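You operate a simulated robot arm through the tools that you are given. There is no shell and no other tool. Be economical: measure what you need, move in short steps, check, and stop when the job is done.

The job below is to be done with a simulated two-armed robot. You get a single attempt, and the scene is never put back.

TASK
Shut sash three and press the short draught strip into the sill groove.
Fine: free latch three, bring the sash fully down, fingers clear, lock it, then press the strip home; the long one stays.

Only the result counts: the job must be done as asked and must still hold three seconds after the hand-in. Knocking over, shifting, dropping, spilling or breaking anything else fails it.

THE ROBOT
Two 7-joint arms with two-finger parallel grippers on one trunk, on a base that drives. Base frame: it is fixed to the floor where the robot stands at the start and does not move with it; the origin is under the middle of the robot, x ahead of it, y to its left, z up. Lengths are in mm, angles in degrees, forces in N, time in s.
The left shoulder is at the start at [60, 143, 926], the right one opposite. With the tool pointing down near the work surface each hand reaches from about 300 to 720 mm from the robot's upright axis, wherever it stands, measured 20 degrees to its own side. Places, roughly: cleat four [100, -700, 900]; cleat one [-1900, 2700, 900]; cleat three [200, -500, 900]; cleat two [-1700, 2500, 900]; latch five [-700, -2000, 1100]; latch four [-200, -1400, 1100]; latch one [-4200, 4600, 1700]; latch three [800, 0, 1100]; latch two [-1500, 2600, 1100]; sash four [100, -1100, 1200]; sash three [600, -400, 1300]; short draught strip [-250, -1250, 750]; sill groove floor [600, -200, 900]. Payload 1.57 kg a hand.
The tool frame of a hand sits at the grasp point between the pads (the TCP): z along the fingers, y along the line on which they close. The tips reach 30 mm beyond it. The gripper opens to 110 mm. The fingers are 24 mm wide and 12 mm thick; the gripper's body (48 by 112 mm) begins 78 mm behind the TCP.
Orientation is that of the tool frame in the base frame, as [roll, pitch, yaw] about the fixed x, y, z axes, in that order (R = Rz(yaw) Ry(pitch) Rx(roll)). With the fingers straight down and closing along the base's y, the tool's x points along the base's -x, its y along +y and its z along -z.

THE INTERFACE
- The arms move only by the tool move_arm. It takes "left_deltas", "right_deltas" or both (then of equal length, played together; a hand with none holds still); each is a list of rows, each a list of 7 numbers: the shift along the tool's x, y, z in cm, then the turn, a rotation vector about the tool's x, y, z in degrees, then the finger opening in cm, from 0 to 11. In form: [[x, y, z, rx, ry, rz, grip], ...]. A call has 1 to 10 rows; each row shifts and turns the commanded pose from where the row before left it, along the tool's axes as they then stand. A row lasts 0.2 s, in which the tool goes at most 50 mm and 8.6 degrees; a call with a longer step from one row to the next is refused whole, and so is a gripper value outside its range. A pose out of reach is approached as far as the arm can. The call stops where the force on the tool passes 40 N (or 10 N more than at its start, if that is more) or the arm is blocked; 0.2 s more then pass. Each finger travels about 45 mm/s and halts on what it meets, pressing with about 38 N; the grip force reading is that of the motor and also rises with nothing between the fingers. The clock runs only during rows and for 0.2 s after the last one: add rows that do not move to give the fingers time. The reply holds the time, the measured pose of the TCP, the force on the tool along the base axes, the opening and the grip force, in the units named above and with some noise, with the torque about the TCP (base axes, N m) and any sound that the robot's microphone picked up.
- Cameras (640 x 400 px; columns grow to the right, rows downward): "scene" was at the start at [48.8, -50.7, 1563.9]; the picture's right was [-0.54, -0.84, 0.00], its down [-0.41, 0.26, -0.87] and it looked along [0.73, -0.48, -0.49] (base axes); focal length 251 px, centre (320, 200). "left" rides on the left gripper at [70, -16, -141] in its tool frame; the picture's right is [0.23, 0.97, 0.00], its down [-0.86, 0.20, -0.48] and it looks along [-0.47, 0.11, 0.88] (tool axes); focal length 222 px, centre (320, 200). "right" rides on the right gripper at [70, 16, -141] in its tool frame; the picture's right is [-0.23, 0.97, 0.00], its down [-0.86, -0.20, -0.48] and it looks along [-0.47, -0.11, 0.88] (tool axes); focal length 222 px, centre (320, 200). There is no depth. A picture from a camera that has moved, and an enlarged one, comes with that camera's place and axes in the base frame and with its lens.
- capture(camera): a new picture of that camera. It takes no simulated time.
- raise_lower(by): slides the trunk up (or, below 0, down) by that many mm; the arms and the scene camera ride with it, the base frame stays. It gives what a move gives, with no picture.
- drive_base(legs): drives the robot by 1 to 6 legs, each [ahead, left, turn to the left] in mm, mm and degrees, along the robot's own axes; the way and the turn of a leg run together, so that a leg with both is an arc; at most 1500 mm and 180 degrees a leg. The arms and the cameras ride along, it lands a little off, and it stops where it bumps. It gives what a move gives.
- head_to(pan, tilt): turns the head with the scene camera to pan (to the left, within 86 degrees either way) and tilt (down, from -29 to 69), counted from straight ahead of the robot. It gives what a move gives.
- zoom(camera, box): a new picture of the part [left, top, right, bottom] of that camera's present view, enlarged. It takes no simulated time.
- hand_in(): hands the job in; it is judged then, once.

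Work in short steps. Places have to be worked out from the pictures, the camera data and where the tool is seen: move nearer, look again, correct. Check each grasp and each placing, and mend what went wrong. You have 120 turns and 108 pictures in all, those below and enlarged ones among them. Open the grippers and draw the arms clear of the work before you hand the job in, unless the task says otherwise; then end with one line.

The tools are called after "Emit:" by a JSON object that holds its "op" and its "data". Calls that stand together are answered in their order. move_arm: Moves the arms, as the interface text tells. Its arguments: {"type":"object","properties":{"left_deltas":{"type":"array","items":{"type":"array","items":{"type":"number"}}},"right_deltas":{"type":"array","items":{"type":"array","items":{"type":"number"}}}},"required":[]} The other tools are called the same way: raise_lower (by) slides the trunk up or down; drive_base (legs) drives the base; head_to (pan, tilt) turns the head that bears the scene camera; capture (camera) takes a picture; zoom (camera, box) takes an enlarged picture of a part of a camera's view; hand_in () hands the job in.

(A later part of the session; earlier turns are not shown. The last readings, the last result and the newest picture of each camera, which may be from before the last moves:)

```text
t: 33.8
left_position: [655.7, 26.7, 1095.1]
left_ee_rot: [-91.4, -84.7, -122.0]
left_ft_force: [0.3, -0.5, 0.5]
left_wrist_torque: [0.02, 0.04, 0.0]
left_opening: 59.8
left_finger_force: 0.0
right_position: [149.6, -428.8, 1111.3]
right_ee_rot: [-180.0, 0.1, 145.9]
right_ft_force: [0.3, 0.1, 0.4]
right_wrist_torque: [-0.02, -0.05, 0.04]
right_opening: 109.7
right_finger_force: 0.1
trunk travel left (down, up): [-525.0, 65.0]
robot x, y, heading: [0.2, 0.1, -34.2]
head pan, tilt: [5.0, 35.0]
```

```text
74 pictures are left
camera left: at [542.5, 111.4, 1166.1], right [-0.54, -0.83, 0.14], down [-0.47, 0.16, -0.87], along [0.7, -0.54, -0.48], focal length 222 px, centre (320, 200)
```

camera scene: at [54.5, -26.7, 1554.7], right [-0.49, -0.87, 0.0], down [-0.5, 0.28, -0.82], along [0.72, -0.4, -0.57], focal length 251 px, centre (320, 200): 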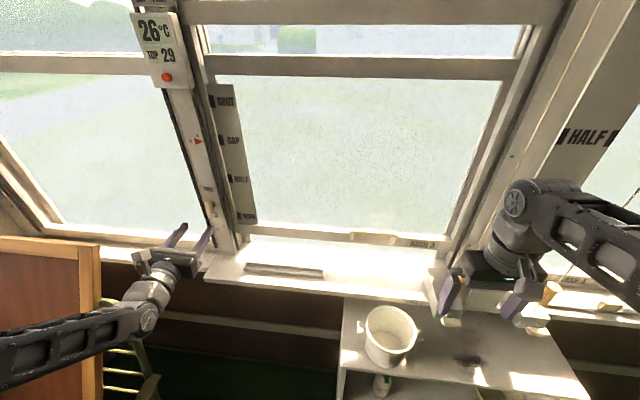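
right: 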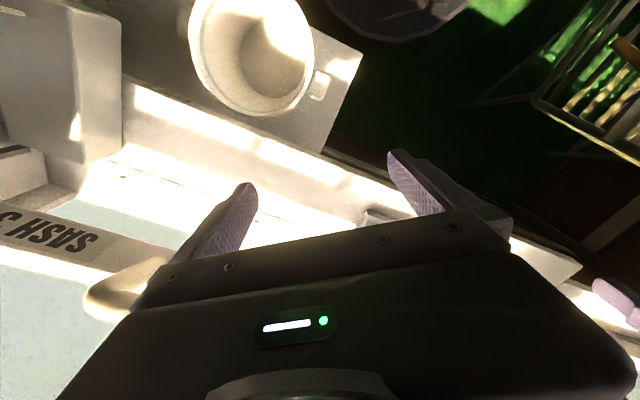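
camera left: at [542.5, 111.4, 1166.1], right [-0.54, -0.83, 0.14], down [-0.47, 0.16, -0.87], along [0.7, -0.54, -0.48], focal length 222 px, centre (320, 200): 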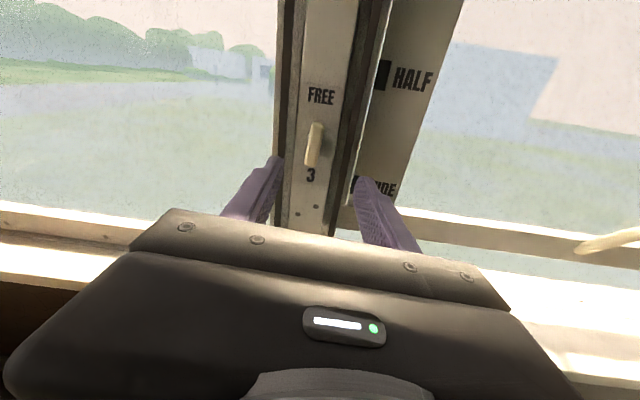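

The latch is free and the sash rests at GAP. I zoom on the rail handle, the sill groove and the objects near the right hand.

Emit:
{"op": "zoom", "data": {"camera": "scene", "box": [200, 210, 460, 300]}}

Emit:
{"op": "zoom", "data": {"camera": "scene", "box": [420, 120, 640, 400]}}

```text
2.46 times, centred on (330, 255) of scene
camera zoom: at [54.5, -26.7, 1554.7], right [-0.49, -0.87, 0.0], down [-0.5, 0.28, -0.82], along [0.72, -0.4, -0.57], focal length 619 px, centre (295, 65)
```

zoom: 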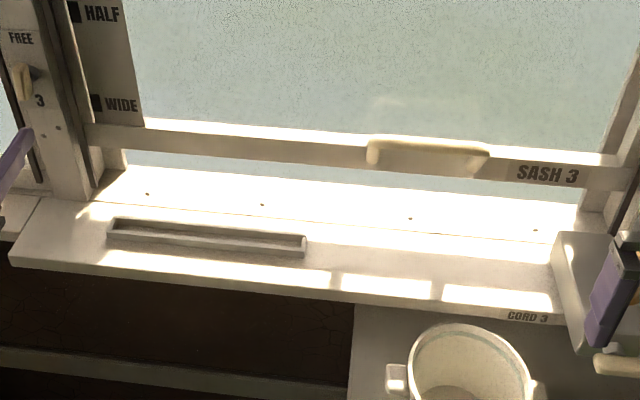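

```text
1.43 times, centred on (530, 260) of scene
camera zoom: at [54.5, -26.7, 1554.7], right [-0.49, -0.87, 0.0], down [-0.5, 0.28, -0.82], along [0.72, -0.4, -0.57], focal length 359 px, centre (20, 114)
```

zoom: 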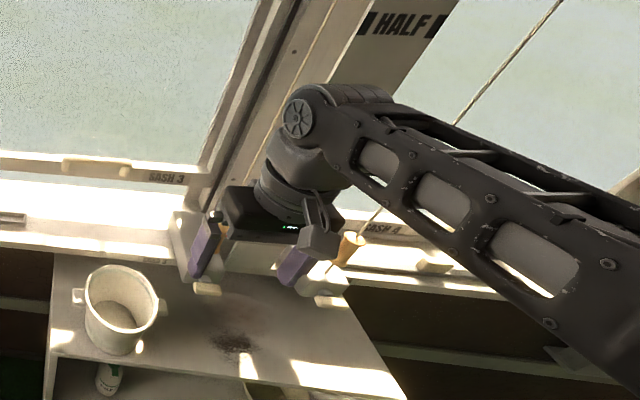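

The pull handle on the bottom rail is about [479, -454, 1015]. I'll close the right hand's fingers and bring it above the handle, staying high and a bit short of the glass.

Emit:
{"op": "move_arm", "data": {"right_deltas": [[0, 2, -1, 0, 0, 0, 8], [-2, 4, 0, 0, 0, 0, 6], [-4, 3, 0, 0, 0, 0, 4], [-4, 3, 0, 0, 0, 0, 2], [-4, 2, 0, 0, 0, 0, 0], [-4, 2, 0, 0, 0, 0, 0], [-4, 0.4, 0, 0, 0, 0, 0], [-3, 0, 0, 0, 0, 0, 0]]}}

Emit:
{"op": "capture", "data": {"camera": "scene"}}

Emit:
{"op": "capture", "data": {"camera": "right"}}

```text
t: 35.6
left_position: [656.8, 31.9, 1094.3]
left_ee_rot: [-93.7, -84.8, -119.0]
left_ft_force: [-0.6, 0.3, 0.0]
left_wrist_torque: [0.0, -0.02, 0.03]
left_opening: 60.2
left_finger_force: 0.1
right_position: [403.9, -414.9, 1066.8]
right_ee_rot: [180.0, 0.5, 145.9]
right_ft_force: [0.8, 0.5, 0.0]
right_wrist_torque: [0.03, 0.01, -0.01]
right_opening: 0.2
right_finger_force: 21.5
right hand out of reach, approached as far as the arm can: row 4, 5, 6, 7, 8
trunk travel left (down, up): [-525.0, 65.0]
robot x, y, heading: [-0.8, 4.6, -34.1]
head pan, tilt: [5.0, 35.0]
```

```text
71 pictures are left
camera scene: at [54.7, -27.0, 1554.7], right [-0.49, -0.87, 0.0], down [-0.5, 0.28, -0.82], along [0.72, -0.4, -0.57], focal length 251 px, centre (320, 200)
```

scene: 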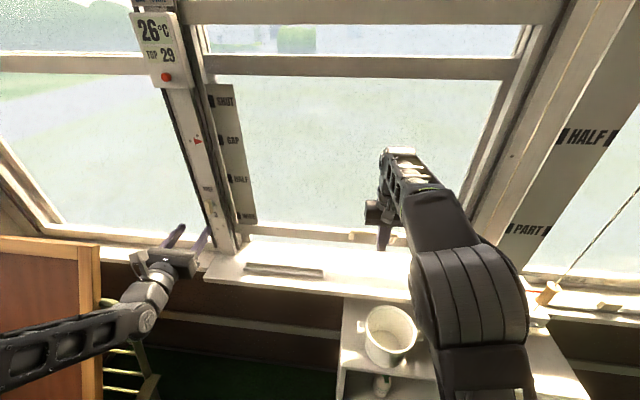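

```text
70 pictures are left
camera right: at [354.1, -361.1, 1207.3], right [0.73, 0.68, 0.0], down [0.59, -0.64, 0.49], along [0.33, -0.36, -0.87], focal length 222 px, centre (320, 200)
```

right: 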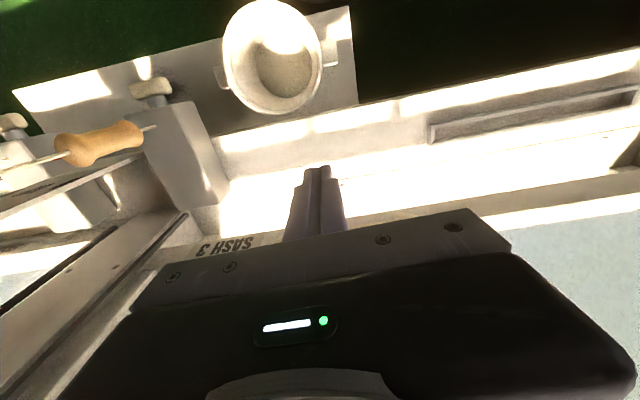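

Fingers-down is out of reach here; tilting the tool forward will extend it. I back the command off a bit, and pitch the tool -42° forward.

Emit:
{"op": "move_arm", "data": {"right_deltas": [[2, 0, 0, 0, -8.4, 0, 0], [0, 0, 0, 0, -8.4, 0, 0], [0, 0, 0, 0, -8.4, 0, 0], [0, 0, 0, 0, -8.4, 0, 0], [0, 0, 0, 0, -8.4, 0, 0]]}}

Emit:
{"op": "capture", "data": {"camera": "right"}}

Emit:
{"op": "capture", "data": {"camera": "scene"}}

```text
t: 36.8
left_position: [656.0, 32.7, 1094.1]
left_ee_rot: [-93.3, -84.7, -119.3]
left_ft_force: [0.0, 0.1, 0.0]
left_wrist_torque: [0.01, 0.01, 0.02]
left_opening: 60.0
left_finger_force: 0.0
right_position: [385.6, -404.0, 1067.6]
right_ee_rot: [-179.9, 42.1, 145.9]
right_ft_force: [-0.3, -0.2, 0.8]
right_wrist_torque: [0.0, -0.02, 0.01]
right_opening: 0.2
right_finger_force: 21.8
trunk travel left (down, up): [-525.0, 65.0]
robot x, y, heading: [1.3, -1.1, -34.1]
head pan, tilt: [5.0, 35.0]
```

```text
69 pictures are left
camera right: at [274.7, -307.7, 1125.4], right [0.69, 0.71, 0.15], down [0.15, -0.34, 0.93], along [0.71, -0.61, -0.34], focal length 222 px, centre (320, 200)
```

right: 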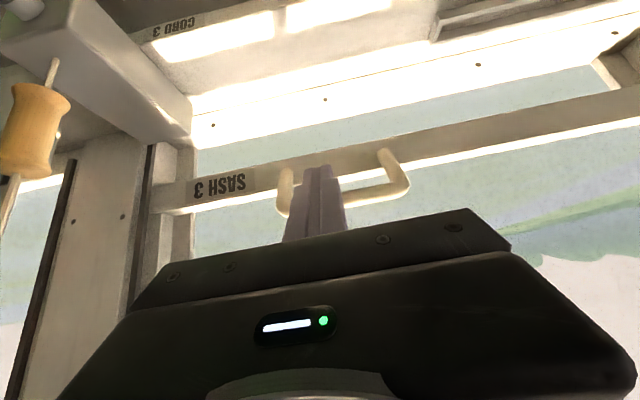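

```text
68 pictures are left
camera scene: at [54.0, -26.8, 1554.7], right [-0.49, -0.87, 0.0], down [-0.5, 0.28, -0.82], along [0.72, -0.4, -0.57], focal length 251 px, centre (320, 200)
```

scene: 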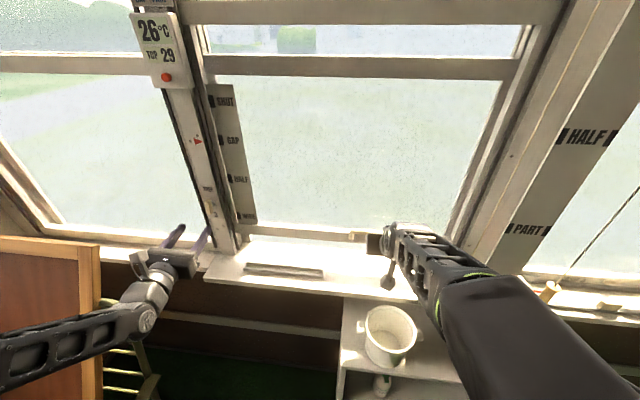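

Triangulating from both cameras, the pull's bar centre is at about [451, -426, 1051]. I plan to lay the closed fingers over it at ~65° pitch: first rise 40 mm, pitch further, then advance over the bar.

Emit:
{"op": "move_arm", "data": {"right_deltas": [[-2.7, 0, -3.0, 0, 0, 0, 0], [0, 0, 0, 0, -7.7, 0, 0], [0, 0, 0, 0, -7.7, 0, 0], [0, 0, 0, 0, -7.7, 0, 0], [-1.4, 0.9, 3, 0, 0, 0, 0], [-1.4, 0.9, 3, 0, 0, 0, 0]]}}

Emit:
{"op": "capture", "data": {"camera": "right"}}

Emit:
{"op": "zoom", "data": {"camera": "scene", "box": [320, 180, 480, 280]}}

```text
t: 38.2
left_position: [656.3, 31.6, 1093.5]
left_ee_rot: [-93.9, -84.7, -118.8]
left_ft_force: [-0.1, 1.0, -0.1]
left_wrist_torque: [-0.01, 0.02, 0.02]
left_opening: 60.1
left_finger_force: 0.0
right_position: [451.4, -426.7, 1108.9]
right_ee_rot: [180.0, 65.0, 145.9]
right_ft_force: [0.9, 0.1, 0.1]
right_wrist_torque: [0.0, 0.02, -0.03]
right_opening: 0.1
right_finger_force: 21.9
trunk travel left (down, up): [-525.0, 65.0]
robot x, y, heading: [-2.3, 1.1, -34.3]
head pan, tilt: [5.0, 35.0]
```

```text
67 pictures are left
camera right: at [331.4, -324.0, 1104.1], right [0.63, 0.75, 0.21], down [-0.17, -0.12, 0.98], along [0.76, -0.65, 0.05], focal length 222 px, centre (320, 200)
```

right: 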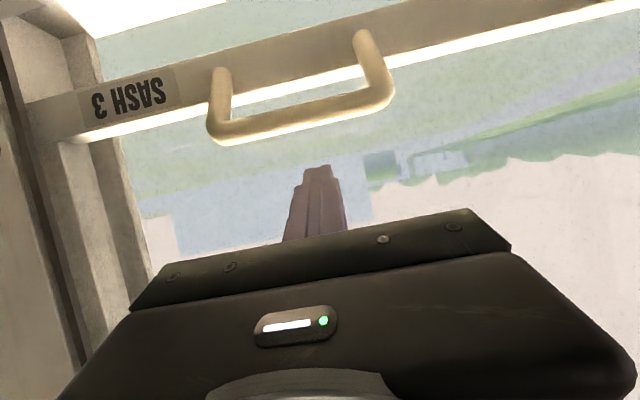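

```text
4.00 times, centred on (400, 230) of scene
camera zoom: at [55.1, -27.2, 1554.6], right [-0.49, -0.87, 0.0], down [-0.5, 0.28, -0.82], along [0.72, -0.4, -0.57], focal length 1005 px, centre (0, 80)
```

zoom: 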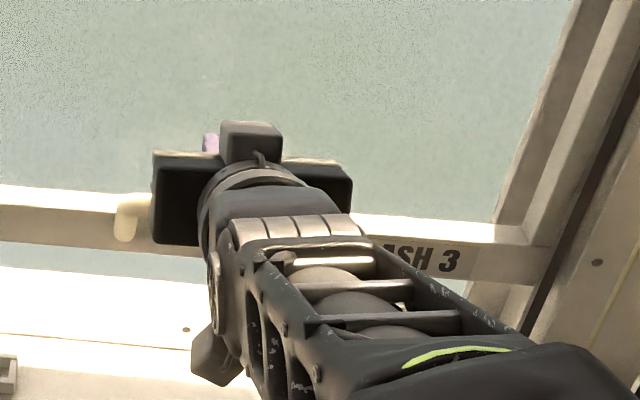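

The bar at [450, -427, 1051] is confirmed and lies below the fingers. I lower in small steps until contact, then start pressing.

Emit:
{"op": "move_arm", "data": {"right_deltas": [[1.8, 0, 0.84, 0, 0, 0, 0], [1.8, 0, 0.84, 0, 0, 0, 0], [1.35, 0, 0.63, 0, 0, 0, 0]]}}

Emit:
{"op": "zoom", "data": {"camera": "scene", "box": [160, 70, 480, 280]}}

```text
t: 39.0
left_position: [656.9, 31.5, 1095.0]
left_ee_rot: [-93.9, -84.7, -118.9]
left_ft_force: [0.0, -0.7, 1.0]
left_wrist_torque: [0.04, -0.01, 0.01]
left_opening: 59.7
left_finger_force: 0.0
right_position: [451.8, -427.4, 1054.0]
right_ee_rot: [179.9, 65.1, 145.8]
right_ft_force: [15.4, -9.5, 0.3]
right_wrist_torque: [-0.43, -0.62, 0.0]
right_opening: 0.0
right_finger_force: 21.1
trunk travel left (down, up): [-525.0, 65.0]
robot x, y, heading: [4.3, 1.0, -33.9]
head pan, tilt: [5.0, 35.0]
```

```text
1.90 times, centred on (320, 175) of scene
camera zoom: at [55.1, -27.2, 1554.6], right [-0.49, -0.87, 0.0], down [-0.5, 0.28, -0.82], along [0.72, -0.4, -0.57], focal length 479 px, centre (320, 248)
```

zoom: 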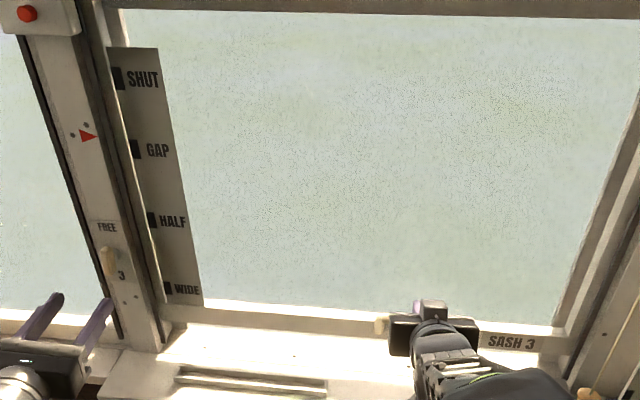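

The sash is moving down smoothly (GAP mark now below the pointer) with modest force. I continue in steps.

Emit:
{"op": "move_arm", "data": {"right_deltas": [[1.35, 0, 0.63, 0, 0, 0, 0], [1.35, 0, 0.63, 0, 0, 0, 0], [1.35, 0, 0.63, 0, 0, 0, 0]]}}

Emit:
{"op": "zoom", "data": {"camera": "scene", "box": [160, 70, 480, 280]}}

Emit:
{"op": "capture", "data": {"camera": "right"}}

```text
t: 39.8
left_position: [656.8, 31.7, 1093.1]
left_ee_rot: [-94.0, -84.7, -118.7]
left_ft_force: [-0.5, -0.8, 0.4]
left_wrist_torque: [0.0, 0.01, 0.0]
left_opening: 60.2
left_finger_force: 0.0
right_position: [451.8, -427.3, 1007.6]
right_ee_rot: [180.0, 65.0, 145.8]
right_ft_force: [13.8, -10.8, 1.6]
right_wrist_torque: [-0.4, -0.49, -0.06]
right_opening: 0.0
right_finger_force: 21.4
trunk travel left (down, up): [-525.0, 65.0]
robot x, y, heading: [1.0, -4.0, -34.1]
head pan, tilt: [5.0, 35.0]
```

```text
1.90 times, centred on (320, 175) of scene
camera zoom: at [55.4, -27.5, 1554.6], right [-0.49, -0.87, 0.0], down [-0.5, 0.28, -0.82], along [0.72, -0.4, -0.57], focal length 479 px, centre (320, 248)
```

zoom: 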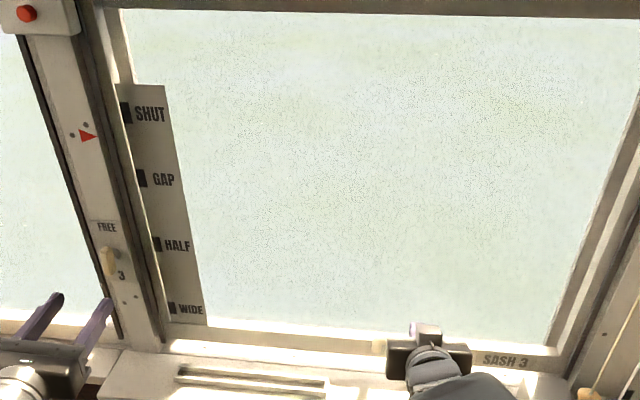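

```text
63 pictures are left
camera right: at [331.1, -323.7, 1003.4], right [0.63, 0.75, 0.21], down [-0.17, -0.12, 0.98], along [0.76, -0.65, 0.05], focal length 222 px, centre (320, 200)
```

right: 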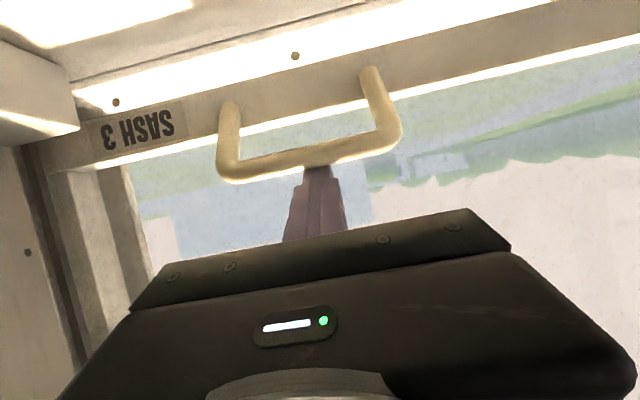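

About 30 mm remain by the scale (46 mm moved SHUT by 34 px; 23 px left). I press on in smaller steps until it bottoms.

Emit:
{"op": "move_arm", "data": {"right_deltas": [[0.9, 0, 0.42, 0, 0, 0, 0], [0.9, 0, 0.42, 0, 0, 0, 0], [0.7, 0, 0.33, 0, 0, 0, 0], [0.45, 0, 0.21, 0, 0, 0, 0], [0.45, 0, 0.21, 0, 0, 0, 0], [0.45, 0, 0.21, 0, 0, 0, 0]]}}

Emit:
{"op": "zoom", "data": {"camera": "scene", "box": [160, 70, 480, 280]}}

Emit:
{"op": "capture", "data": {"camera": "right"}}

```text
t: 41.1
left_position: [656.1, 31.9, 1094.8]
left_ee_rot: [-93.7, -84.7, -119.1]
left_ft_force: [0.6, 0.2, -0.4]
left_wrist_torque: [-0.01, 0.04, -0.02]
left_opening: 60.1
left_finger_force: 0.0
right_position: [454.1, -427.9, 976.5]
right_ee_rot: [179.1, 66.1, 145.0]
right_ft_force: [0.4, -1.6, 6.0]
right_wrist_torque: [-0.03, -0.11, 0.07]
right_opening: 0.2
right_finger_force: 21.5
trunk travel left (down, up): [-525.0, 65.0]
robot x, y, heading: [2.2, -1.1, -34.1]
head pan, tilt: [5.0, 35.0]
stopped in row 6 (right hand): the force on the tool passed its limit (the readings are from after the stop); the commanded pose is now the measured one
```

```text
1.90 times, centred on (320, 175) of scene
camera zoom: at [54.3, -26.9, 1554.3], right [-0.49, -0.87, 0.0], down [-0.5, 0.28, -0.82], along [0.72, -0.4, -0.57], focal length 479 px, centre (320, 248)
```

zoom: 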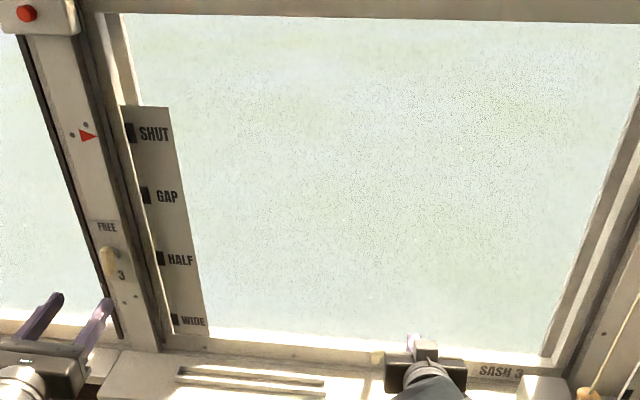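

```text
61 pictures are left
camera right: at [334.0, -325.5, 969.2], right [0.62, 0.75, 0.21], down [-0.19, -0.12, 0.97], along [0.76, -0.65, 0.07], focal length 222 px, centre (320, 200)
```

right: 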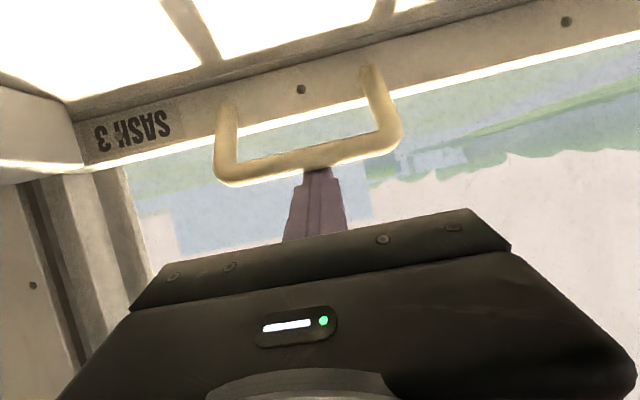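

SHUT is level with the pointer and the force limit was hit. I push once more to verify it is truly bottomed.

Emit:
{"op": "move_arm", "data": {"right_deltas": [[0.3, 0, 0.14, 0, 0, 0, 0], [0.3, 0, 0.14, 0, 0, 0, 0]]}}

Emit:
{"op": "zoom", "data": {"camera": "scene", "box": [180, 90, 260, 140]}}

Emit:
{"op": "zoom", "data": {"camera": "scene", "box": [220, 220, 460, 320]}}

```text
t: 41.9
left_position: [656.0, 31.4, 1095.0]
left_ee_rot: [-93.6, -84.7, -119.2]
left_ft_force: [0.4, 0.0, 0.8]
left_wrist_torque: [0.01, 0.02, -0.01]
left_opening: 60.0
left_finger_force: 0.0
right_position: [456.0, -429.7, 974.1]
right_ee_rot: [178.4, 67.0, 144.4]
right_ft_force: [1.0, -2.3, 7.3]
right_wrist_torque: [0.02, -0.09, 0.04]
right_opening: 0.0
right_finger_force: 21.2
trunk travel left (down, up): [-525.0, 65.0]
robot x, y, heading: [2.3, 1.6, -34.1]
head pan, tilt: [5.0, 35.0]
stopped in row 2 (right hand): the force on the tool passed its limit (the readings are from after the stop); the commanded pose is now the measured one
```

```text
8.00 times, centred on (220, 115) of scene
camera zoom: at [54.0, -26.8, 1554.2], right [-0.49, -0.87, 0.0], down [-0.5, 0.28, -0.82], along [0.72, -0.4, -0.57], focal length 2010 px, centre (1120, 880)
```

zoom: 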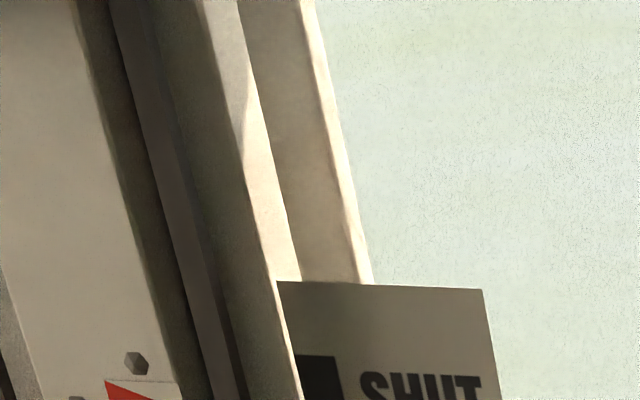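

```text
2.67 times, centred on (340, 270) of scene
camera zoom: at [54.0, -26.8, 1554.2], right [-0.49, -0.87, 0.0], down [-0.5, 0.28, -0.82], along [0.72, -0.4, -0.57], focal length 670 px, centre (267, 13)
```

zoom: 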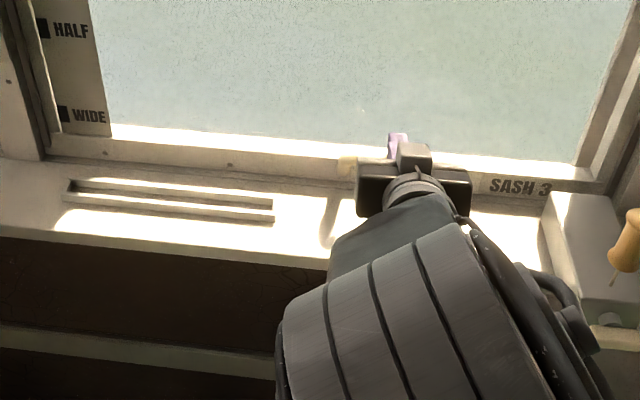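

The rail sits on the sill. I lift the right hand off the pull, draw it back, and check that the sash stays down.

Emit:
{"op": "move_arm", "data": {"right_deltas": [[-1.8, 0, -0.84, 0, 0, 0, 0], [-2.7, 0, -1.3, 0, 0, 0, 0], [-2.7, 0, -1.3, 0, 0, 0, 0], [0, 0, -4, 0, 0, 0, 0], [0, 0, -4, 0, 0, 0, 0], [0, 0, -4, 0, 0, 0, 0]]}}

Emit:
{"op": "zoom", "data": {"camera": "scene", "box": [160, 70, 480, 280]}}

Emit:
{"op": "capture", "data": {"camera": "left"}}

```text
t: 43.3
left_position: [655.2, 31.9, 1095.1]
left_ee_rot: [-93.1, -84.7, -119.7]
left_ft_force: [0.3, -0.6, -0.4]
left_wrist_torque: [0.0, 0.0, 0.0]
left_opening: 60.1
left_finger_force: 0.2
right_position: [360.9, -367.9, 1101.8]
right_ee_rot: [178.4, 66.7, 144.3]
right_ft_force: [0.0, -0.4, 0.3]
right_wrist_torque: [-0.05, 0.01, 0.0]
right_opening: 0.0
right_finger_force: 21.3
trunk travel left (down, up): [-525.0, 65.0]
robot x, y, heading: [-4.8, 1.3, -34.2]
head pan, tilt: [5.0, 35.0]
```

```text
1.90 times, centred on (320, 175) of scene
camera zoom: at [53.1, -26.4, 1554.7], right [-0.49, -0.87, 0.0], down [-0.5, 0.28, -0.82], along [0.72, -0.4, -0.57], focal length 479 px, centre (320, 248)
```

zoom: 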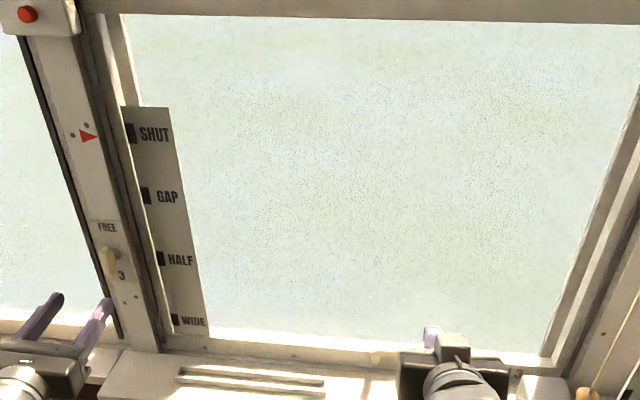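

```text
57 pictures are left
camera left: at [541.7, 115.8, 1165.4], right [-0.54, -0.83, 0.14], down [-0.47, 0.16, -0.87], along [0.7, -0.53, -0.48], focal length 222 px, centre (320, 200)
```

left: 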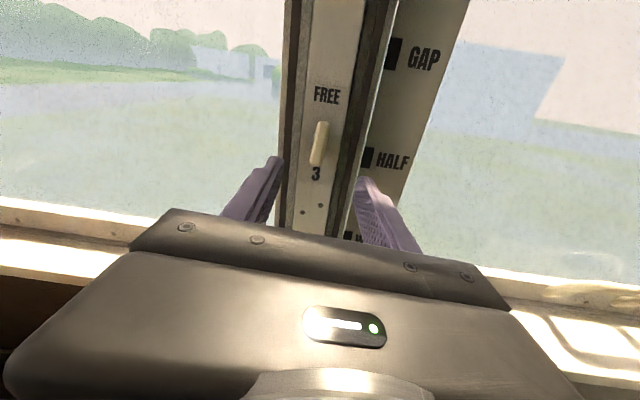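

The sash stays shut unaided. Now the left hand goes straight forward 100 mm back onto the vertical handle and grips it.

Emit:
{"op": "move_arm", "data": {"left_deltas": [[0, 0, 3.5, 0, 0, 0, 6], [0, 0, 3.5, 0, 0, 0, 5], [0, 0, 3, 0, 0, 0, 5], [0, 0, 0, 0, 0, 0, 1], [0, 0, 0, 0, 0, 0, 0], [0, 0, 0, 0, 0, 0, 0]]}}

Emit:
{"op": "zoom", "data": {"camera": "left", "box": [220, 100, 420, 240]}}

```text
t: 44.7
left_position: [741.5, -22.3, 1093.0]
left_ee_rot: [-93.0, -84.7, -119.6]
left_ft_force: [6.4, 5.8, 3.6]
left_wrist_torque: [0.08, 0.15, -0.16]
left_opening: 16.4
left_finger_force: 20.3
right_position: [363.3, -367.2, 1101.9]
right_ee_rot: [178.7, 66.7, 144.6]
right_ft_force: [-0.8, 0.4, -0.3]
right_wrist_torque: [0.02, 0.0, -0.02]
right_opening: 0.0
right_finger_force: 21.1
trunk travel left (down, up): [-525.0, 65.0]
robot x, y, heading: [-0.7, 1.3, -34.3]
head pan, tilt: [5.0, 35.0]
```

```text
2.86 times, centred on (320, 170) of left
camera zoom: at [627.7, 61.8, 1164.5], right [-0.53, -0.84, 0.14], down [-0.47, 0.16, -0.87], along [0.7, -0.53, -0.48], focal length 635 px, centre (320, 286)
```

zoom: 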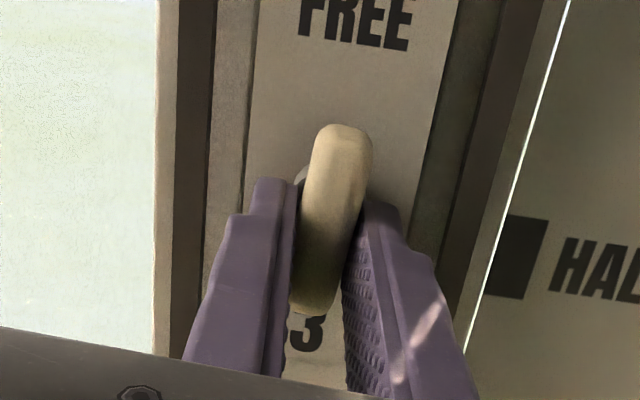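

Gripped at 16 mm. I turn it back clockwise by about 85° in stages.

Emit:
{"op": "move_arm", "data": {"left_deltas": [[0.3, 0, 0, 0, 0, 7, 0], [0.2, 0, 0, 0, 0, 8, 0], [0, 0, 0, 0, 0, 8, 0], [0, 0, 0, 0, 0, 8, 0], [0, 0, 0, 0, 0, 8, 0]]}}

```text
t: 45.9
left_position: [742.9, -18.8, 1096.0]
left_ee_rot: [-90.6, -45.8, -122.0]
left_ft_force: [12.3, 15.7, -9.5]
left_wrist_torque: [0.24, 0.47, -0.17]
left_opening: 15.5
left_finger_force: 31.2
right_position: [364.3, -366.4, 1100.6]
right_ee_rot: [179.0, 66.7, 144.9]
right_ft_force: [0.2, -0.1, -0.5]
right_wrist_torque: [0.01, -0.02, -0.01]
right_opening: 0.2
right_finger_force: 21.2
trunk travel left (down, up): [-525.0, 65.0]
robot x, y, heading: [-3.3, 5.1, -34.1]
head pan, tilt: [5.0, 35.0]
```

Following well; continue to the end.

Emit:
{"op": "move_arm", "data": {"left_deltas": [[0, 0, 0, 0, 0, 8.2, 0], [0, 0, 0, 0, 0, 8.2, 0], [0, 0, 0, 0, 0, 8.2, 0], [0, 0, 0, 0, 0, 8.2, 0], [0, 0, 0, 0, 0, 8.2, 0], [0, 0, 0, 0, 0, 6, 0]]}}

Emit:
{"op": "zoom", "data": {"camera": "left", "box": [220, 100, 420, 240]}}

```text
t: 47.3
left_position: [742.8, -19.6, 1100.8]
left_ee_rot: [-90.1, 1.2, -122.5]
left_ft_force: [15.8, 17.7, 7.6]
left_wrist_torque: [-1.03, -0.13, 0.68]
left_opening: 14.9
left_finger_force: 30.7
right_position: [363.1, -365.6, 1102.9]
right_ee_rot: [178.8, 66.9, 144.9]
right_ft_force: [0.0, 0.1, 0.1]
right_wrist_torque: [0.02, -0.02, 0.0]
right_opening: 0.0
right_finger_force: 21.5
trunk travel left (down, up): [-525.0, 65.0]
robot x, y, heading: [0.7, 2.0, -34.0]
head pan, tilt: [5.0, 35.0]
```

```text
2.86 times, centred on (320, 170) of left
camera zoom: at [585.6, -3.6, 1113.8], right [-0.11, -0.17, -0.98], down [0.06, 0.98, -0.18], along [0.99, -0.08, -0.1], focal length 635 px, centre (320, 286)
```

zoom: 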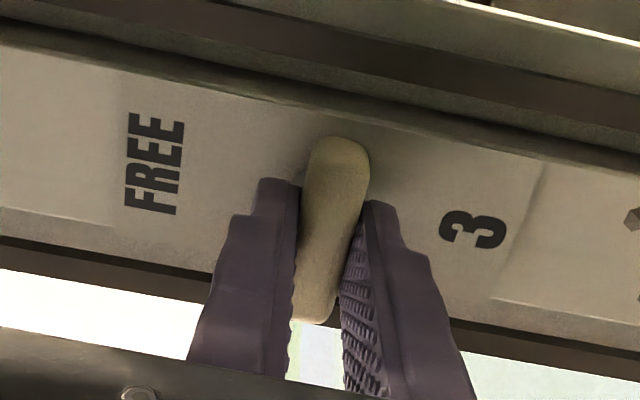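

The bar is horizontal again and torque is rising against the stop. I add a few degrees to seat it, release, and draw back.

Emit:
{"op": "move_arm", "data": {"left_deltas": [[0, 0, 0, 0, 0, 4, 0], [0, 0, 0, 0, 0, 0, 0], [0, 0, 0, 0, 0, -3, 3], [0, 0, 0, 0, 0, 0, 6], [0, 0, -2, 0, 0, 0, 6], [0, 0, -4, 0, 0, 0, 6], [0, 0, -4, 0, 0, 0, 6], [0, 0, -4, 0, 0, 0, 6]]}}

Emit:
{"op": "zoom", "data": {"camera": "left", "box": [160, 0, 480, 200]}}

Emit:
{"op": "zoom", "data": {"camera": "scene", "box": [160, 100, 480, 300]}}

```text
t: 49.1
left_position: [620.9, 54.0, 1098.4]
left_ee_rot: [-90.3, 2.0, -122.9]
left_ft_force: [1.1, 0.9, -0.1]
left_wrist_torque: [-0.02, -0.03, -0.04]
left_opening: 59.8
left_finger_force: 0.1
right_position: [361.7, -366.7, 1102.6]
right_ee_rot: [178.9, 66.8, 144.7]
right_ft_force: [1.1, 0.5, -0.8]
right_wrist_torque: [-0.03, 0.01, -0.02]
right_opening: 0.1
right_finger_force: 20.5
trunk travel left (down, up): [-525.0, 65.0]
robot x, y, heading: [-1.1, 0.1, -34.2]
head pan, tilt: [5.0, 35.0]
```

```text
2.00 times, centred on (320, 100) of left
camera zoom: at [463.9, 70.5, 1112.7], right [-0.11, -0.16, -0.98], down [0.06, 0.98, -0.17], along [0.99, -0.08, -0.1], focal length 444 px, centre (320, 400)
```

zoom: 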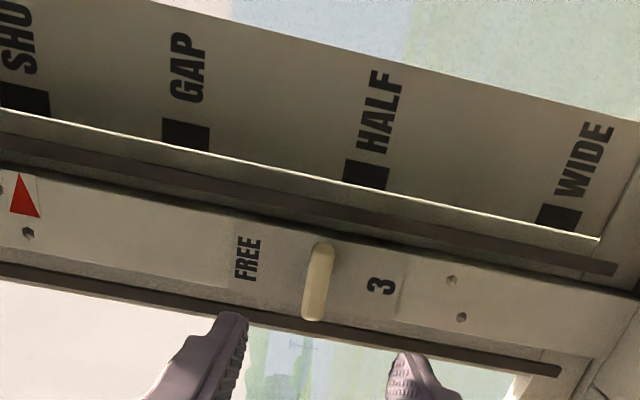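

```text
2.00 times, centred on (320, 200) of scene
camera zoom: at [54.1, -24.6, 1554.8], right [-0.49, -0.87, 0.0], down [-0.5, 0.28, -0.82], along [0.72, -0.4, -0.57], focal length 503 px, centre (320, 200)
```

zoom: 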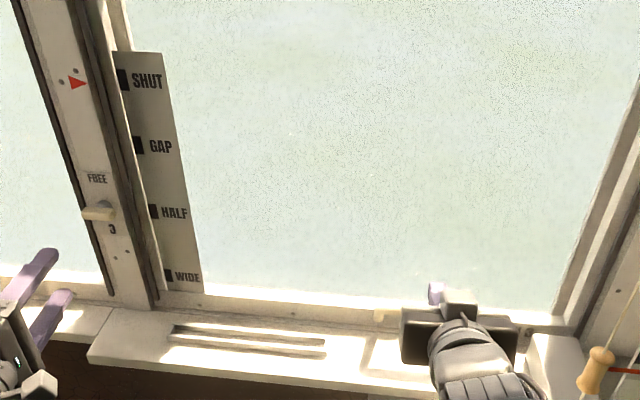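

Shut and latched. Now I restore the left hand to fingers-down (roll +88°, then pitch back), moving it inward.

Emit:
{"op": "move_arm", "data": {"left_deltas": [[0, 0, -2, 0, 0, 8.5, 8], [0, 0, -2, 0, 0, 8.5, 8], [0, 0, 0, 0, 0, 8.5, 8], [0, 0, 0, 0, 0, 8.5, 8], [0, 0, 0, 0, 0, 8.5, 8], [0, 0, 0, 0, 0, 8.5, 8], [0, 0, 0, 0, 0, 8.5, 8], [0, 0, 0, 0, 0, 8.5, 8], [0, 0, 0, 0, 0, 8.5, 8], [0, 0, 0, 0, 0, 8.5, 8]]}}

Emit:
{"op": "move_arm", "data": {"left_deltas": [[0, 0, 0, 0, 8.4, 3, 8], [0, 0, 0, 0, 8.4, 0, 8], [0, 0, 0, 0, 8.4, 0, 8], [0, 0, 0, 0, 8.4, 0, 8], [0, 0, 0, 0, 8.4, 0, 8], [0, 0, 0, 0, 8.4, 0, 8], [0, 0, 0, 0, 8.4, 0, 8], [0, 0, 0, 0, 8.4, 0, 8], [0, 0, 0, 0, 8.4, 0, 8], [0, 0, 0, 0, 8.4, 0, 8]], "right_deltas": [[0, 0, -2, 0, 8.4, 0, 0], [0, 0, -2, 0, 8.4, 0, 0], [0, 0, 0, 0, 8.4, 0, 0], [0, 0, 0, 0, 8.4, 0, 0], [0, 0, 0, 0, 8.4, 0, 0], [0, 0, 0, 0, 8.4, 0, 0], [0, 0, 0, 0, 8.4, 0, 0], [0, 0, 0, 0, 7, 0, 0], [0, 0, 0, 0, 0, 0, 0], [0, 0, 0, 0, 0, 0, 0]]}}

Emit:
{"op": "zoom", "data": {"camera": "scene", "box": [200, 220, 440, 320]}}

```text
t: 51.3
left_position: [605.4, 80.7, 1102.7]
left_ee_rot: [-97.3, 87.4, -130.1]
left_ft_force: [0.4, 0.3, 0.3]
left_wrist_torque: [-0.02, 0.0, 0.02]
left_opening: 79.8
left_finger_force: 0.1
left hand out of reach, approached as far as the arm can: row 1, 2
right_position: [361.1, -368.0, 1101.9]
right_ee_rot: [178.6, 66.6, 144.5]
right_ft_force: [0.4, 0.4, -0.1]
right_wrist_torque: [-0.02, -0.02, -0.02]
right_opening: 0.0
right_finger_force: 21.5
trunk travel left (down, up): [-525.0, 65.0]
robot x, y, heading: [3.2, 0.5, -33.9]
head pan, tilt: [5.0, 35.0]
```

```text
refused: row 1 steps farther than a row can; nothing moved
```

```text
2.67 times, centred on (320, 270) of scene
camera zoom: at [54.3, -27.0, 1554.7], right [-0.49, -0.87, 0.0], down [-0.5, 0.28, -0.82], along [0.72, -0.4, -0.57], focal length 670 px, centre (320, 13)
```

zoom: 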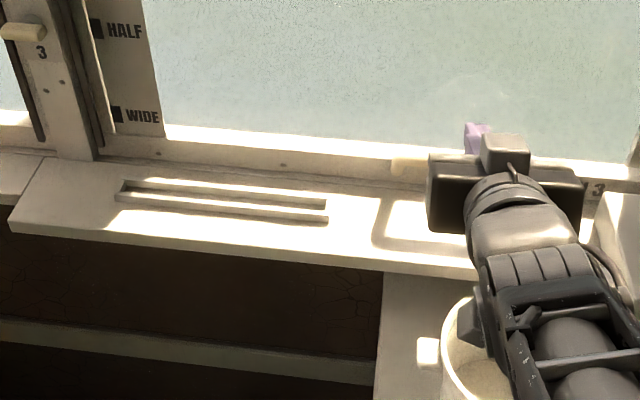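

The groove runs from about [668, -85] to [511, -289], ~257 mm long. I redo the refused step with a smaller turn to bring both hands to fingers-down.

Emit:
{"op": "move_arm", "data": {"left_deltas": [[0, 0, 0, 0, 8.4, 0, 8], [0, 0, 0, 0, 8.4, 0, 8], [0, 0, 0, 0, 8.4, 0, 8], [0, 0, 0, 0, 8.4, 0, 8], [0, 0, 0, 0, 8.4, 0, 8], [0, 0, 0, 0, 8.4, 0, 8], [0, 0, 0, 0, 8.4, 0, 8], [0, 0, 0, 0, 8.4, 0, 8], [0, 0, 0, 0, 8.4, 0, 8], [0, 0, 0, 0, 8.4, 0, 8]], "right_deltas": [[0, 0, -2, 0, 8.4, 0, 0], [0, 0, -2, 0, 8.4, 0, 0], [0, 0, 0, 0, 8.4, 0, 0], [0, 0, 0, 0, 8.4, 0, 0], [0, 0, 0, 0, 8.4, 0, 0], [0, 0, 0, 0, 8.4, 0, 0], [0, 0, 0, 0, 8.4, 0, 0], [0, 0, 0, 0, 7, 0, 0], [0, 0, 0, 0, 0, 0, 0], [0, 0, 0, 0, 0, 0, 0]]}}

Emit:
{"op": "head_to", "data": {"pan": -80, "tilt": 32}}

Emit:
{"op": "capture", "data": {"camera": "scene"}}

```text
t: 53.5
left_position: [591.6, 61.6, 1076.5]
left_ee_rot: [-177.5, 6.0, 147.9]
left_ft_force: [0.4, 0.5, 0.7]
left_wrist_torque: [0.01, 0.02, 0.03]
left_opening: 80.2
left_finger_force: 0.2
left hand out of reach, approached as far as the arm can: row 10
right_position: [333.8, -347.8, 1119.0]
right_ee_rot: [179.4, 0.8, 145.8]
right_ft_force: [0.0, 0.2, 0.3]
right_wrist_torque: [0.07, -0.01, 0.0]
right_opening: 0.0
right_finger_force: 21.3
trunk travel left (down, up): [-525.0, 65.0]
robot x, y, heading: [0.6, 4.8, -34.2]
head pan, tilt: [5.0, 35.0]
```

```text
t: 55.0
left_position: [591.6, 63.2, 1076.4]
left_ee_rot: [-177.4, 6.2, 148.0]
left_ft_force: [0.0, 0.0, -0.3]
left_wrist_torque: [0.02, -0.01, 0.0]
left_opening: 80.1
left_finger_force: 0.1
right_position: [332.6, -346.9, 1119.3]
right_ee_rot: [179.4, 1.0, 145.8]
right_ft_force: [-0.9, -1.3, -0.2]
right_wrist_torque: [0.03, 0.01, -0.01]
right_opening: 0.0
right_finger_force: 21.3
trunk travel left (down, up): [-525.0, 65.0]
robot x, y, heading: [-0.6, 2.7, -33.9]
head pan, tilt: [-80.0, 32.0]
```

```text
51 pictures are left
camera scene: at [-59.1, -66.0, 1559.3], right [-0.91, 0.41, 0.0], down [0.22, 0.48, -0.85], along [-0.35, -0.77, -0.53], focal length 251 px, centre (320, 200)
```

scene: 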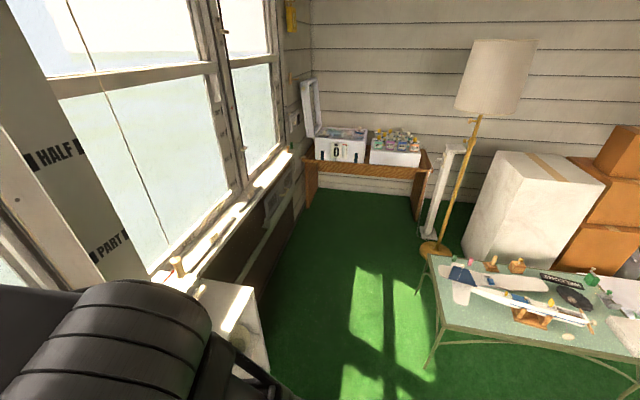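

A holder on the wall below sill 4 at pixel (270, 205) matches the strip's given place. Zoom in.

Emit:
{"op": "zoom", "data": {"camera": "scene", "box": [160, 140, 320, 260]}}

```text
3.33 times, centred on (240, 200) of scene
camera zoom: at [-59.1, -66.0, 1559.3], right [-0.91, 0.41, 0.0], down [0.22, 0.48, -0.85], along [-0.35, -0.77, -0.53], focal length 838 px, centre (587, 200)
```

zoom: 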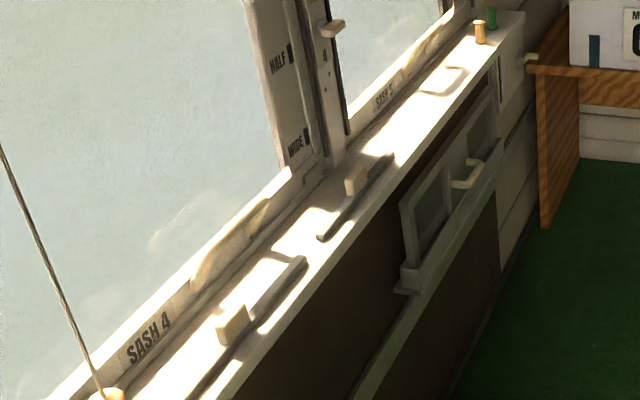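

Two strips with grip blocks lie on sill 4: the long one nearer, the short one farther, centred about [-190, -1210]. The wall is collinear, so I need to strafe right ~1.1 m; first I pull both hands in, and look down at the shelf clearance.

Emit:
{"op": "move_arm", "data": {"left_deltas": [[3, -3, -2, 0, 4, 0, 8], [3, -3, -2, 0, 2, 0, 8], [3, -3, -2, 0, 0, 0, 8], [3, -3, 0, 0, 0, 0, 8], [2, -3, 0, 0, 0, 0, 8], [0, -3, 0, 0, 0, 0, 8]], "right_deltas": [[3, -2, 0, 0, 0, 0, 0], [3, -3, 0, 0, 0, 0, 0], [3, -3, 0, 0, 0, 0, 0], [3, -3, 0, 0, 0, 0, 0], [2, -3, 0, 0, 0, 0, 0], [0, 0, 0, 0, 0, 0, 0]]}}

Emit:
{"op": "head_to", "data": {"pan": -40, "tilt": 60}}

Emit:
{"op": "capture", "data": {"camera": "scene"}}

```text
t: 56.5
left_position: [367.9, -34.7, 1071.6]
left_ee_rot: [-177.2, -0.5, 147.3]
left_ft_force: [0.1, -0.2, 0.3]
left_wrist_torque: [0.02, 0.03, 0.02]
left_opening: 79.9
left_finger_force: 0.1
left hand out of reach, approached as far as the arm can: row 1, 2, 3, 4, 5
right_position: [137.1, -384.4, 1115.1]
right_ee_rot: [179.4, 0.9, 145.7]
right_ft_force: [-0.5, -0.2, 0.5]
right_wrist_torque: [0.02, 0.0, -0.02]
right_opening: 0.0
right_finger_force: 20.9
trunk travel left (down, up): [-525.0, 65.0]
robot x, y, heading: [-1.4, 0.0, -34.0]
head pan, tilt: [-80.0, 32.0]
```

```text
t: 57.5
left_position: [369.1, -35.4, 1072.7]
left_ee_rot: [-177.3, -0.3, 147.3]
left_ft_force: [-0.4, -1.0, 0.2]
left_wrist_torque: [0.01, 0.01, 0.0]
left_opening: 80.2
left_finger_force: 0.1
right_position: [136.3, -383.9, 1115.8]
right_ee_rot: [179.4, 1.0, 145.8]
right_ft_force: [-0.3, 0.3, -0.3]
right_wrist_torque: [0.0, 0.0, -0.01]
right_opening: 0.0
right_finger_force: 21.4
trunk travel left (down, up): [-525.0, 65.0]
robot x, y, heading: [-1.0, -0.5, -34.1]
head pan, tilt: [-40.0, 60.0]
```

```text
49 pictures are left
camera scene: at [-4.5, -48.4, 1520.4], right [-0.96, -0.27, 0.0], down [-0.24, 0.83, -0.5], along [0.14, -0.48, -0.87], focal length 251 px, centre (320, 200)
```

scene: 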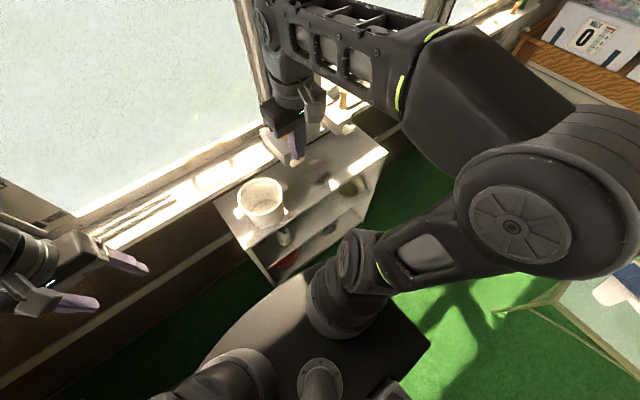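

The shelf front is ~340–370 mm out and the robot body only ~200 mm deep, so there's room. I strafe right 600 mm with a slight back-off and check.

Emit:
{"op": "drive_base", "data": {"legs": [[-40, -600, 0]]}}

Emit:
{"op": "head_to", "data": {"pan": -45, "tilt": 45}}

Emit:
{"op": "capture", "data": {"camera": "scene"}}

```text
t: 60.9
left_position: [-2.5, -509.3, 1071.8]
left_ee_rot: [-177.3, -0.3, 147.2]
left_ft_force: [0.0, -0.7, 0.4]
left_wrist_torque: [-0.01, -0.02, -0.01]
left_opening: 80.2
left_finger_force: 0.0
right_position: [-232.9, -858.0, 1116.3]
right_ee_rot: [179.4, 1.0, 145.8]
right_ft_force: [0.4, -0.8, 0.9]
right_wrist_torque: [0.02, -0.02, 0.0]
right_opening: 0.0
right_finger_force: 21.7
trunk travel left (down, up): [-525.0, 65.0]
robot x, y, heading: [-368.7, -474.9, -34.3]
head pan, tilt: [-40.0, 60.0]
```

```text
t: 61.7
left_position: [-0.9, -508.9, 1072.3]
left_ee_rot: [-177.3, -0.3, 147.1]
left_ft_force: [-0.5, 0.3, 0.5]
left_wrist_torque: [0.01, 0.0, -0.03]
left_opening: 79.9
left_finger_force: 0.1
right_position: [-232.9, -858.0, 1116.6]
right_ee_rot: [179.5, 0.9, 145.8]
right_ft_force: [-0.6, -0.1, -1.3]
right_wrist_torque: [0.0, -0.01, -0.01]
right_opening: 0.2
right_finger_force: 20.9
trunk travel left (down, up): [-525.0, 65.0]
robot x, y, heading: [-368.8, -474.4, -34.2]
head pan, tilt: [-45.0, 45.0]
```

```text
48 pictures are left
camera scene: at [-377.5, -537.7, 1539.8], right [-0.98, -0.19, 0.0], down [-0.13, 0.69, -0.71], along [0.13, -0.69, -0.71], focal length 251 px, centre (320, 200)
```

scene: 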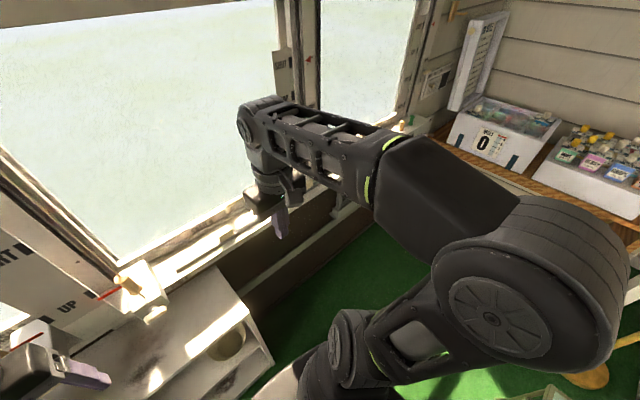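

Clear so far. I check toward the table on my right/rear before going further.

Emit:
{"op": "head_to", "data": {"pan": -86, "tilt": 60}}

Emit:
{"op": "capture", "data": {"camera": "scene"}}

```text
t: 62.8
left_position: [-1.1, -509.5, 1072.6]
left_ee_rot: [-177.4, -0.4, 147.3]
left_ft_force: [-1.1, -1.0, -0.7]
left_wrist_torque: [-0.02, 0.04, 0.01]
left_opening: 80.0
left_finger_force: 0.1
right_position: [-233.4, -857.2, 1116.7]
right_ee_rot: [179.4, 1.0, 145.8]
right_ft_force: [1.1, 0.2, -0.7]
right_wrist_torque: [0.0, -0.05, 0.01]
right_opening: 0.0
right_finger_force: 20.5
trunk travel left (down, up): [-525.0, 65.0]
robot x, y, heading: [-369.2, -474.2, -34.4]
head pan, tilt: [-85.9, 60.0]
```

```text
47 pictures are left
camera scene: at [-426.2, -515.5, 1520.4], right [-0.87, 0.5, 0.0], down [0.43, 0.75, -0.5], along [-0.25, -0.43, -0.87], focal length 251 px, centre (320, 200)
```

scene: 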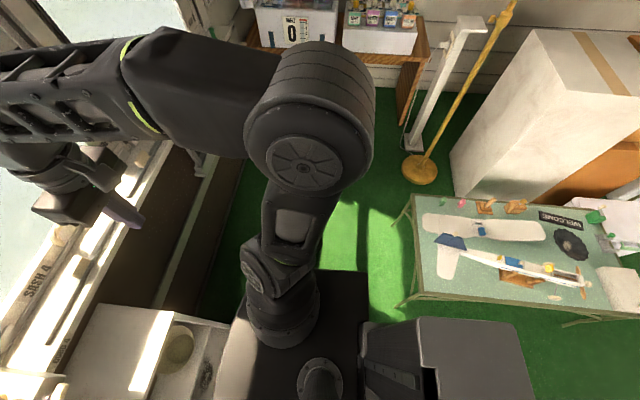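

The robot's rear box is long and the table corner is close to its right rear, so strafing on would hit it. Turning right ~38° swings the rear away from the table and faces the strip; then I advance diagonally.

Emit:
{"op": "drive_base", "data": {"legs": [[0, 0, -38], [173, -156, 0]]}}

Emit:
{"op": "head_to", "data": {"pan": 0, "tilt": 40}}

Emit:
{"op": "capture", "data": {"camera": "scene"}}

```text
t: 66.3
left_position: [-194.2, -941.0, 1072.3]
left_ee_rot: [-177.3, -0.4, 109.5]
left_ft_force: [-0.6, -0.3, 1.1]
left_wrist_torque: [0.06, 0.0, -0.04]
left_opening: 80.2
left_finger_force: 0.0
right_position: [-590.7, -1075.9, 1114.2]
right_ee_rot: [179.4, 0.8, 108.1]
right_ft_force: [-0.9, -0.2, 0.7]
right_wrist_torque: [0.04, -0.03, 0.0]
right_opening: 0.0
right_finger_force: 21.5
trunk travel left (down, up): [-525.0, 65.0]
robot x, y, heading: [-458.5, -688.0, -72.0]
head pan, tilt: [-85.9, 60.0]
```

```text
t: 67.9
left_position: [-192.8, -941.1, 1071.9]
left_ee_rot: [-177.3, -0.3, 109.5]
left_ft_force: [0.1, -0.1, 0.9]
left_wrist_torque: [-0.04, -0.01, 0.0]
left_opening: 80.1
left_finger_force: 0.0
right_position: [-589.6, -1074.6, 1116.0]
right_ee_rot: [179.5, 0.9, 108.0]
right_ft_force: [-1.5, 0.3, -0.7]
right_wrist_torque: [-0.04, 0.02, -0.02]
right_opening: 0.0
right_finger_force: 21.6
trunk travel left (down, up): [-525.0, 65.0]
robot x, y, heading: [-463.4, -684.1, -72.2]
head pan, tilt: [0.0, 40.0]
```

```text
46 pictures are left
camera scene: at [-443.9, -740.7, 1547.1], right [-0.95, -0.31, 0.0], down [-0.2, 0.61, -0.77], along [0.24, -0.73, -0.64], focal length 251 px, centre (320, 200)
```

scene: 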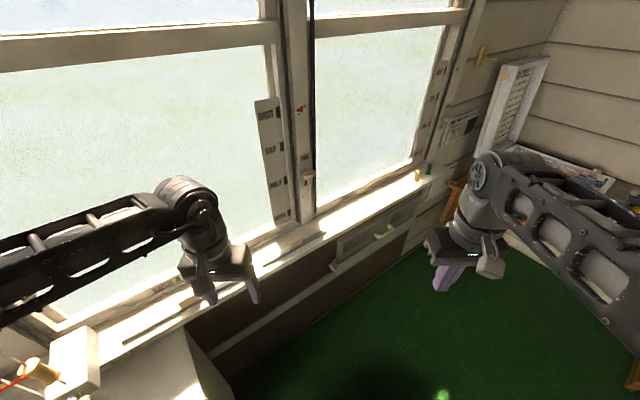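

Both strips are in front now. I zoom on the sill behind the left hand.

Emit:
{"op": "zoom", "data": {"camera": "scene", "box": [100, 200, 360, 360]}}

Emit:
{"op": "capture", "data": {"camera": "left"}}

```text
2.46 times, centred on (230, 280) of scene
camera zoom: at [-443.9, -740.7, 1547.1], right [-0.95, -0.31, 0.0], down [-0.2, 0.61, -0.77], along [0.24, -0.73, -0.64], focal length 619 px, centre (542, 3)
```

zoom: 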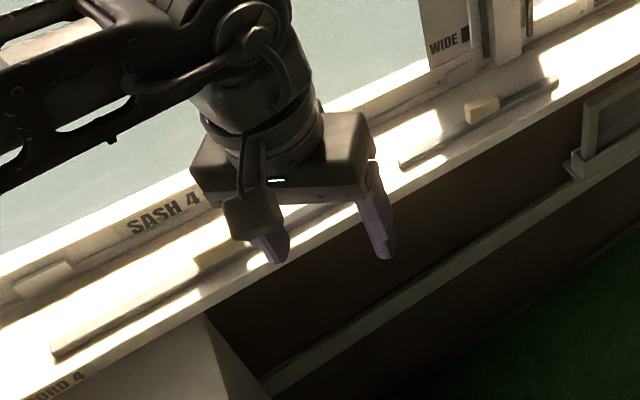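

```text
44 pictures are left
camera left: at [-224.9, -880.0, 1213.3], right [0.84, 0.54, -0.04], down [0.5, -0.73, 0.46], along [0.22, -0.41, -0.89], focal length 222 px, centre (320, 200)
```

left: 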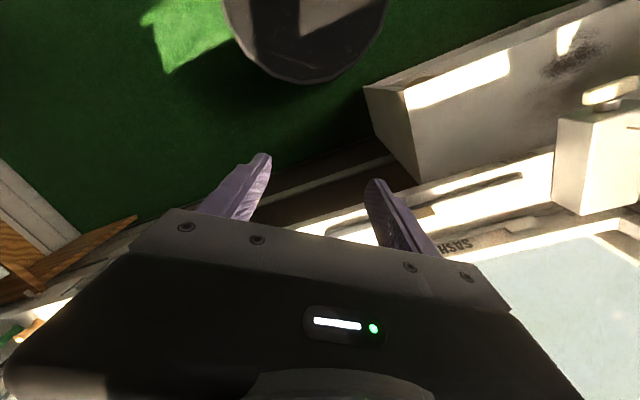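

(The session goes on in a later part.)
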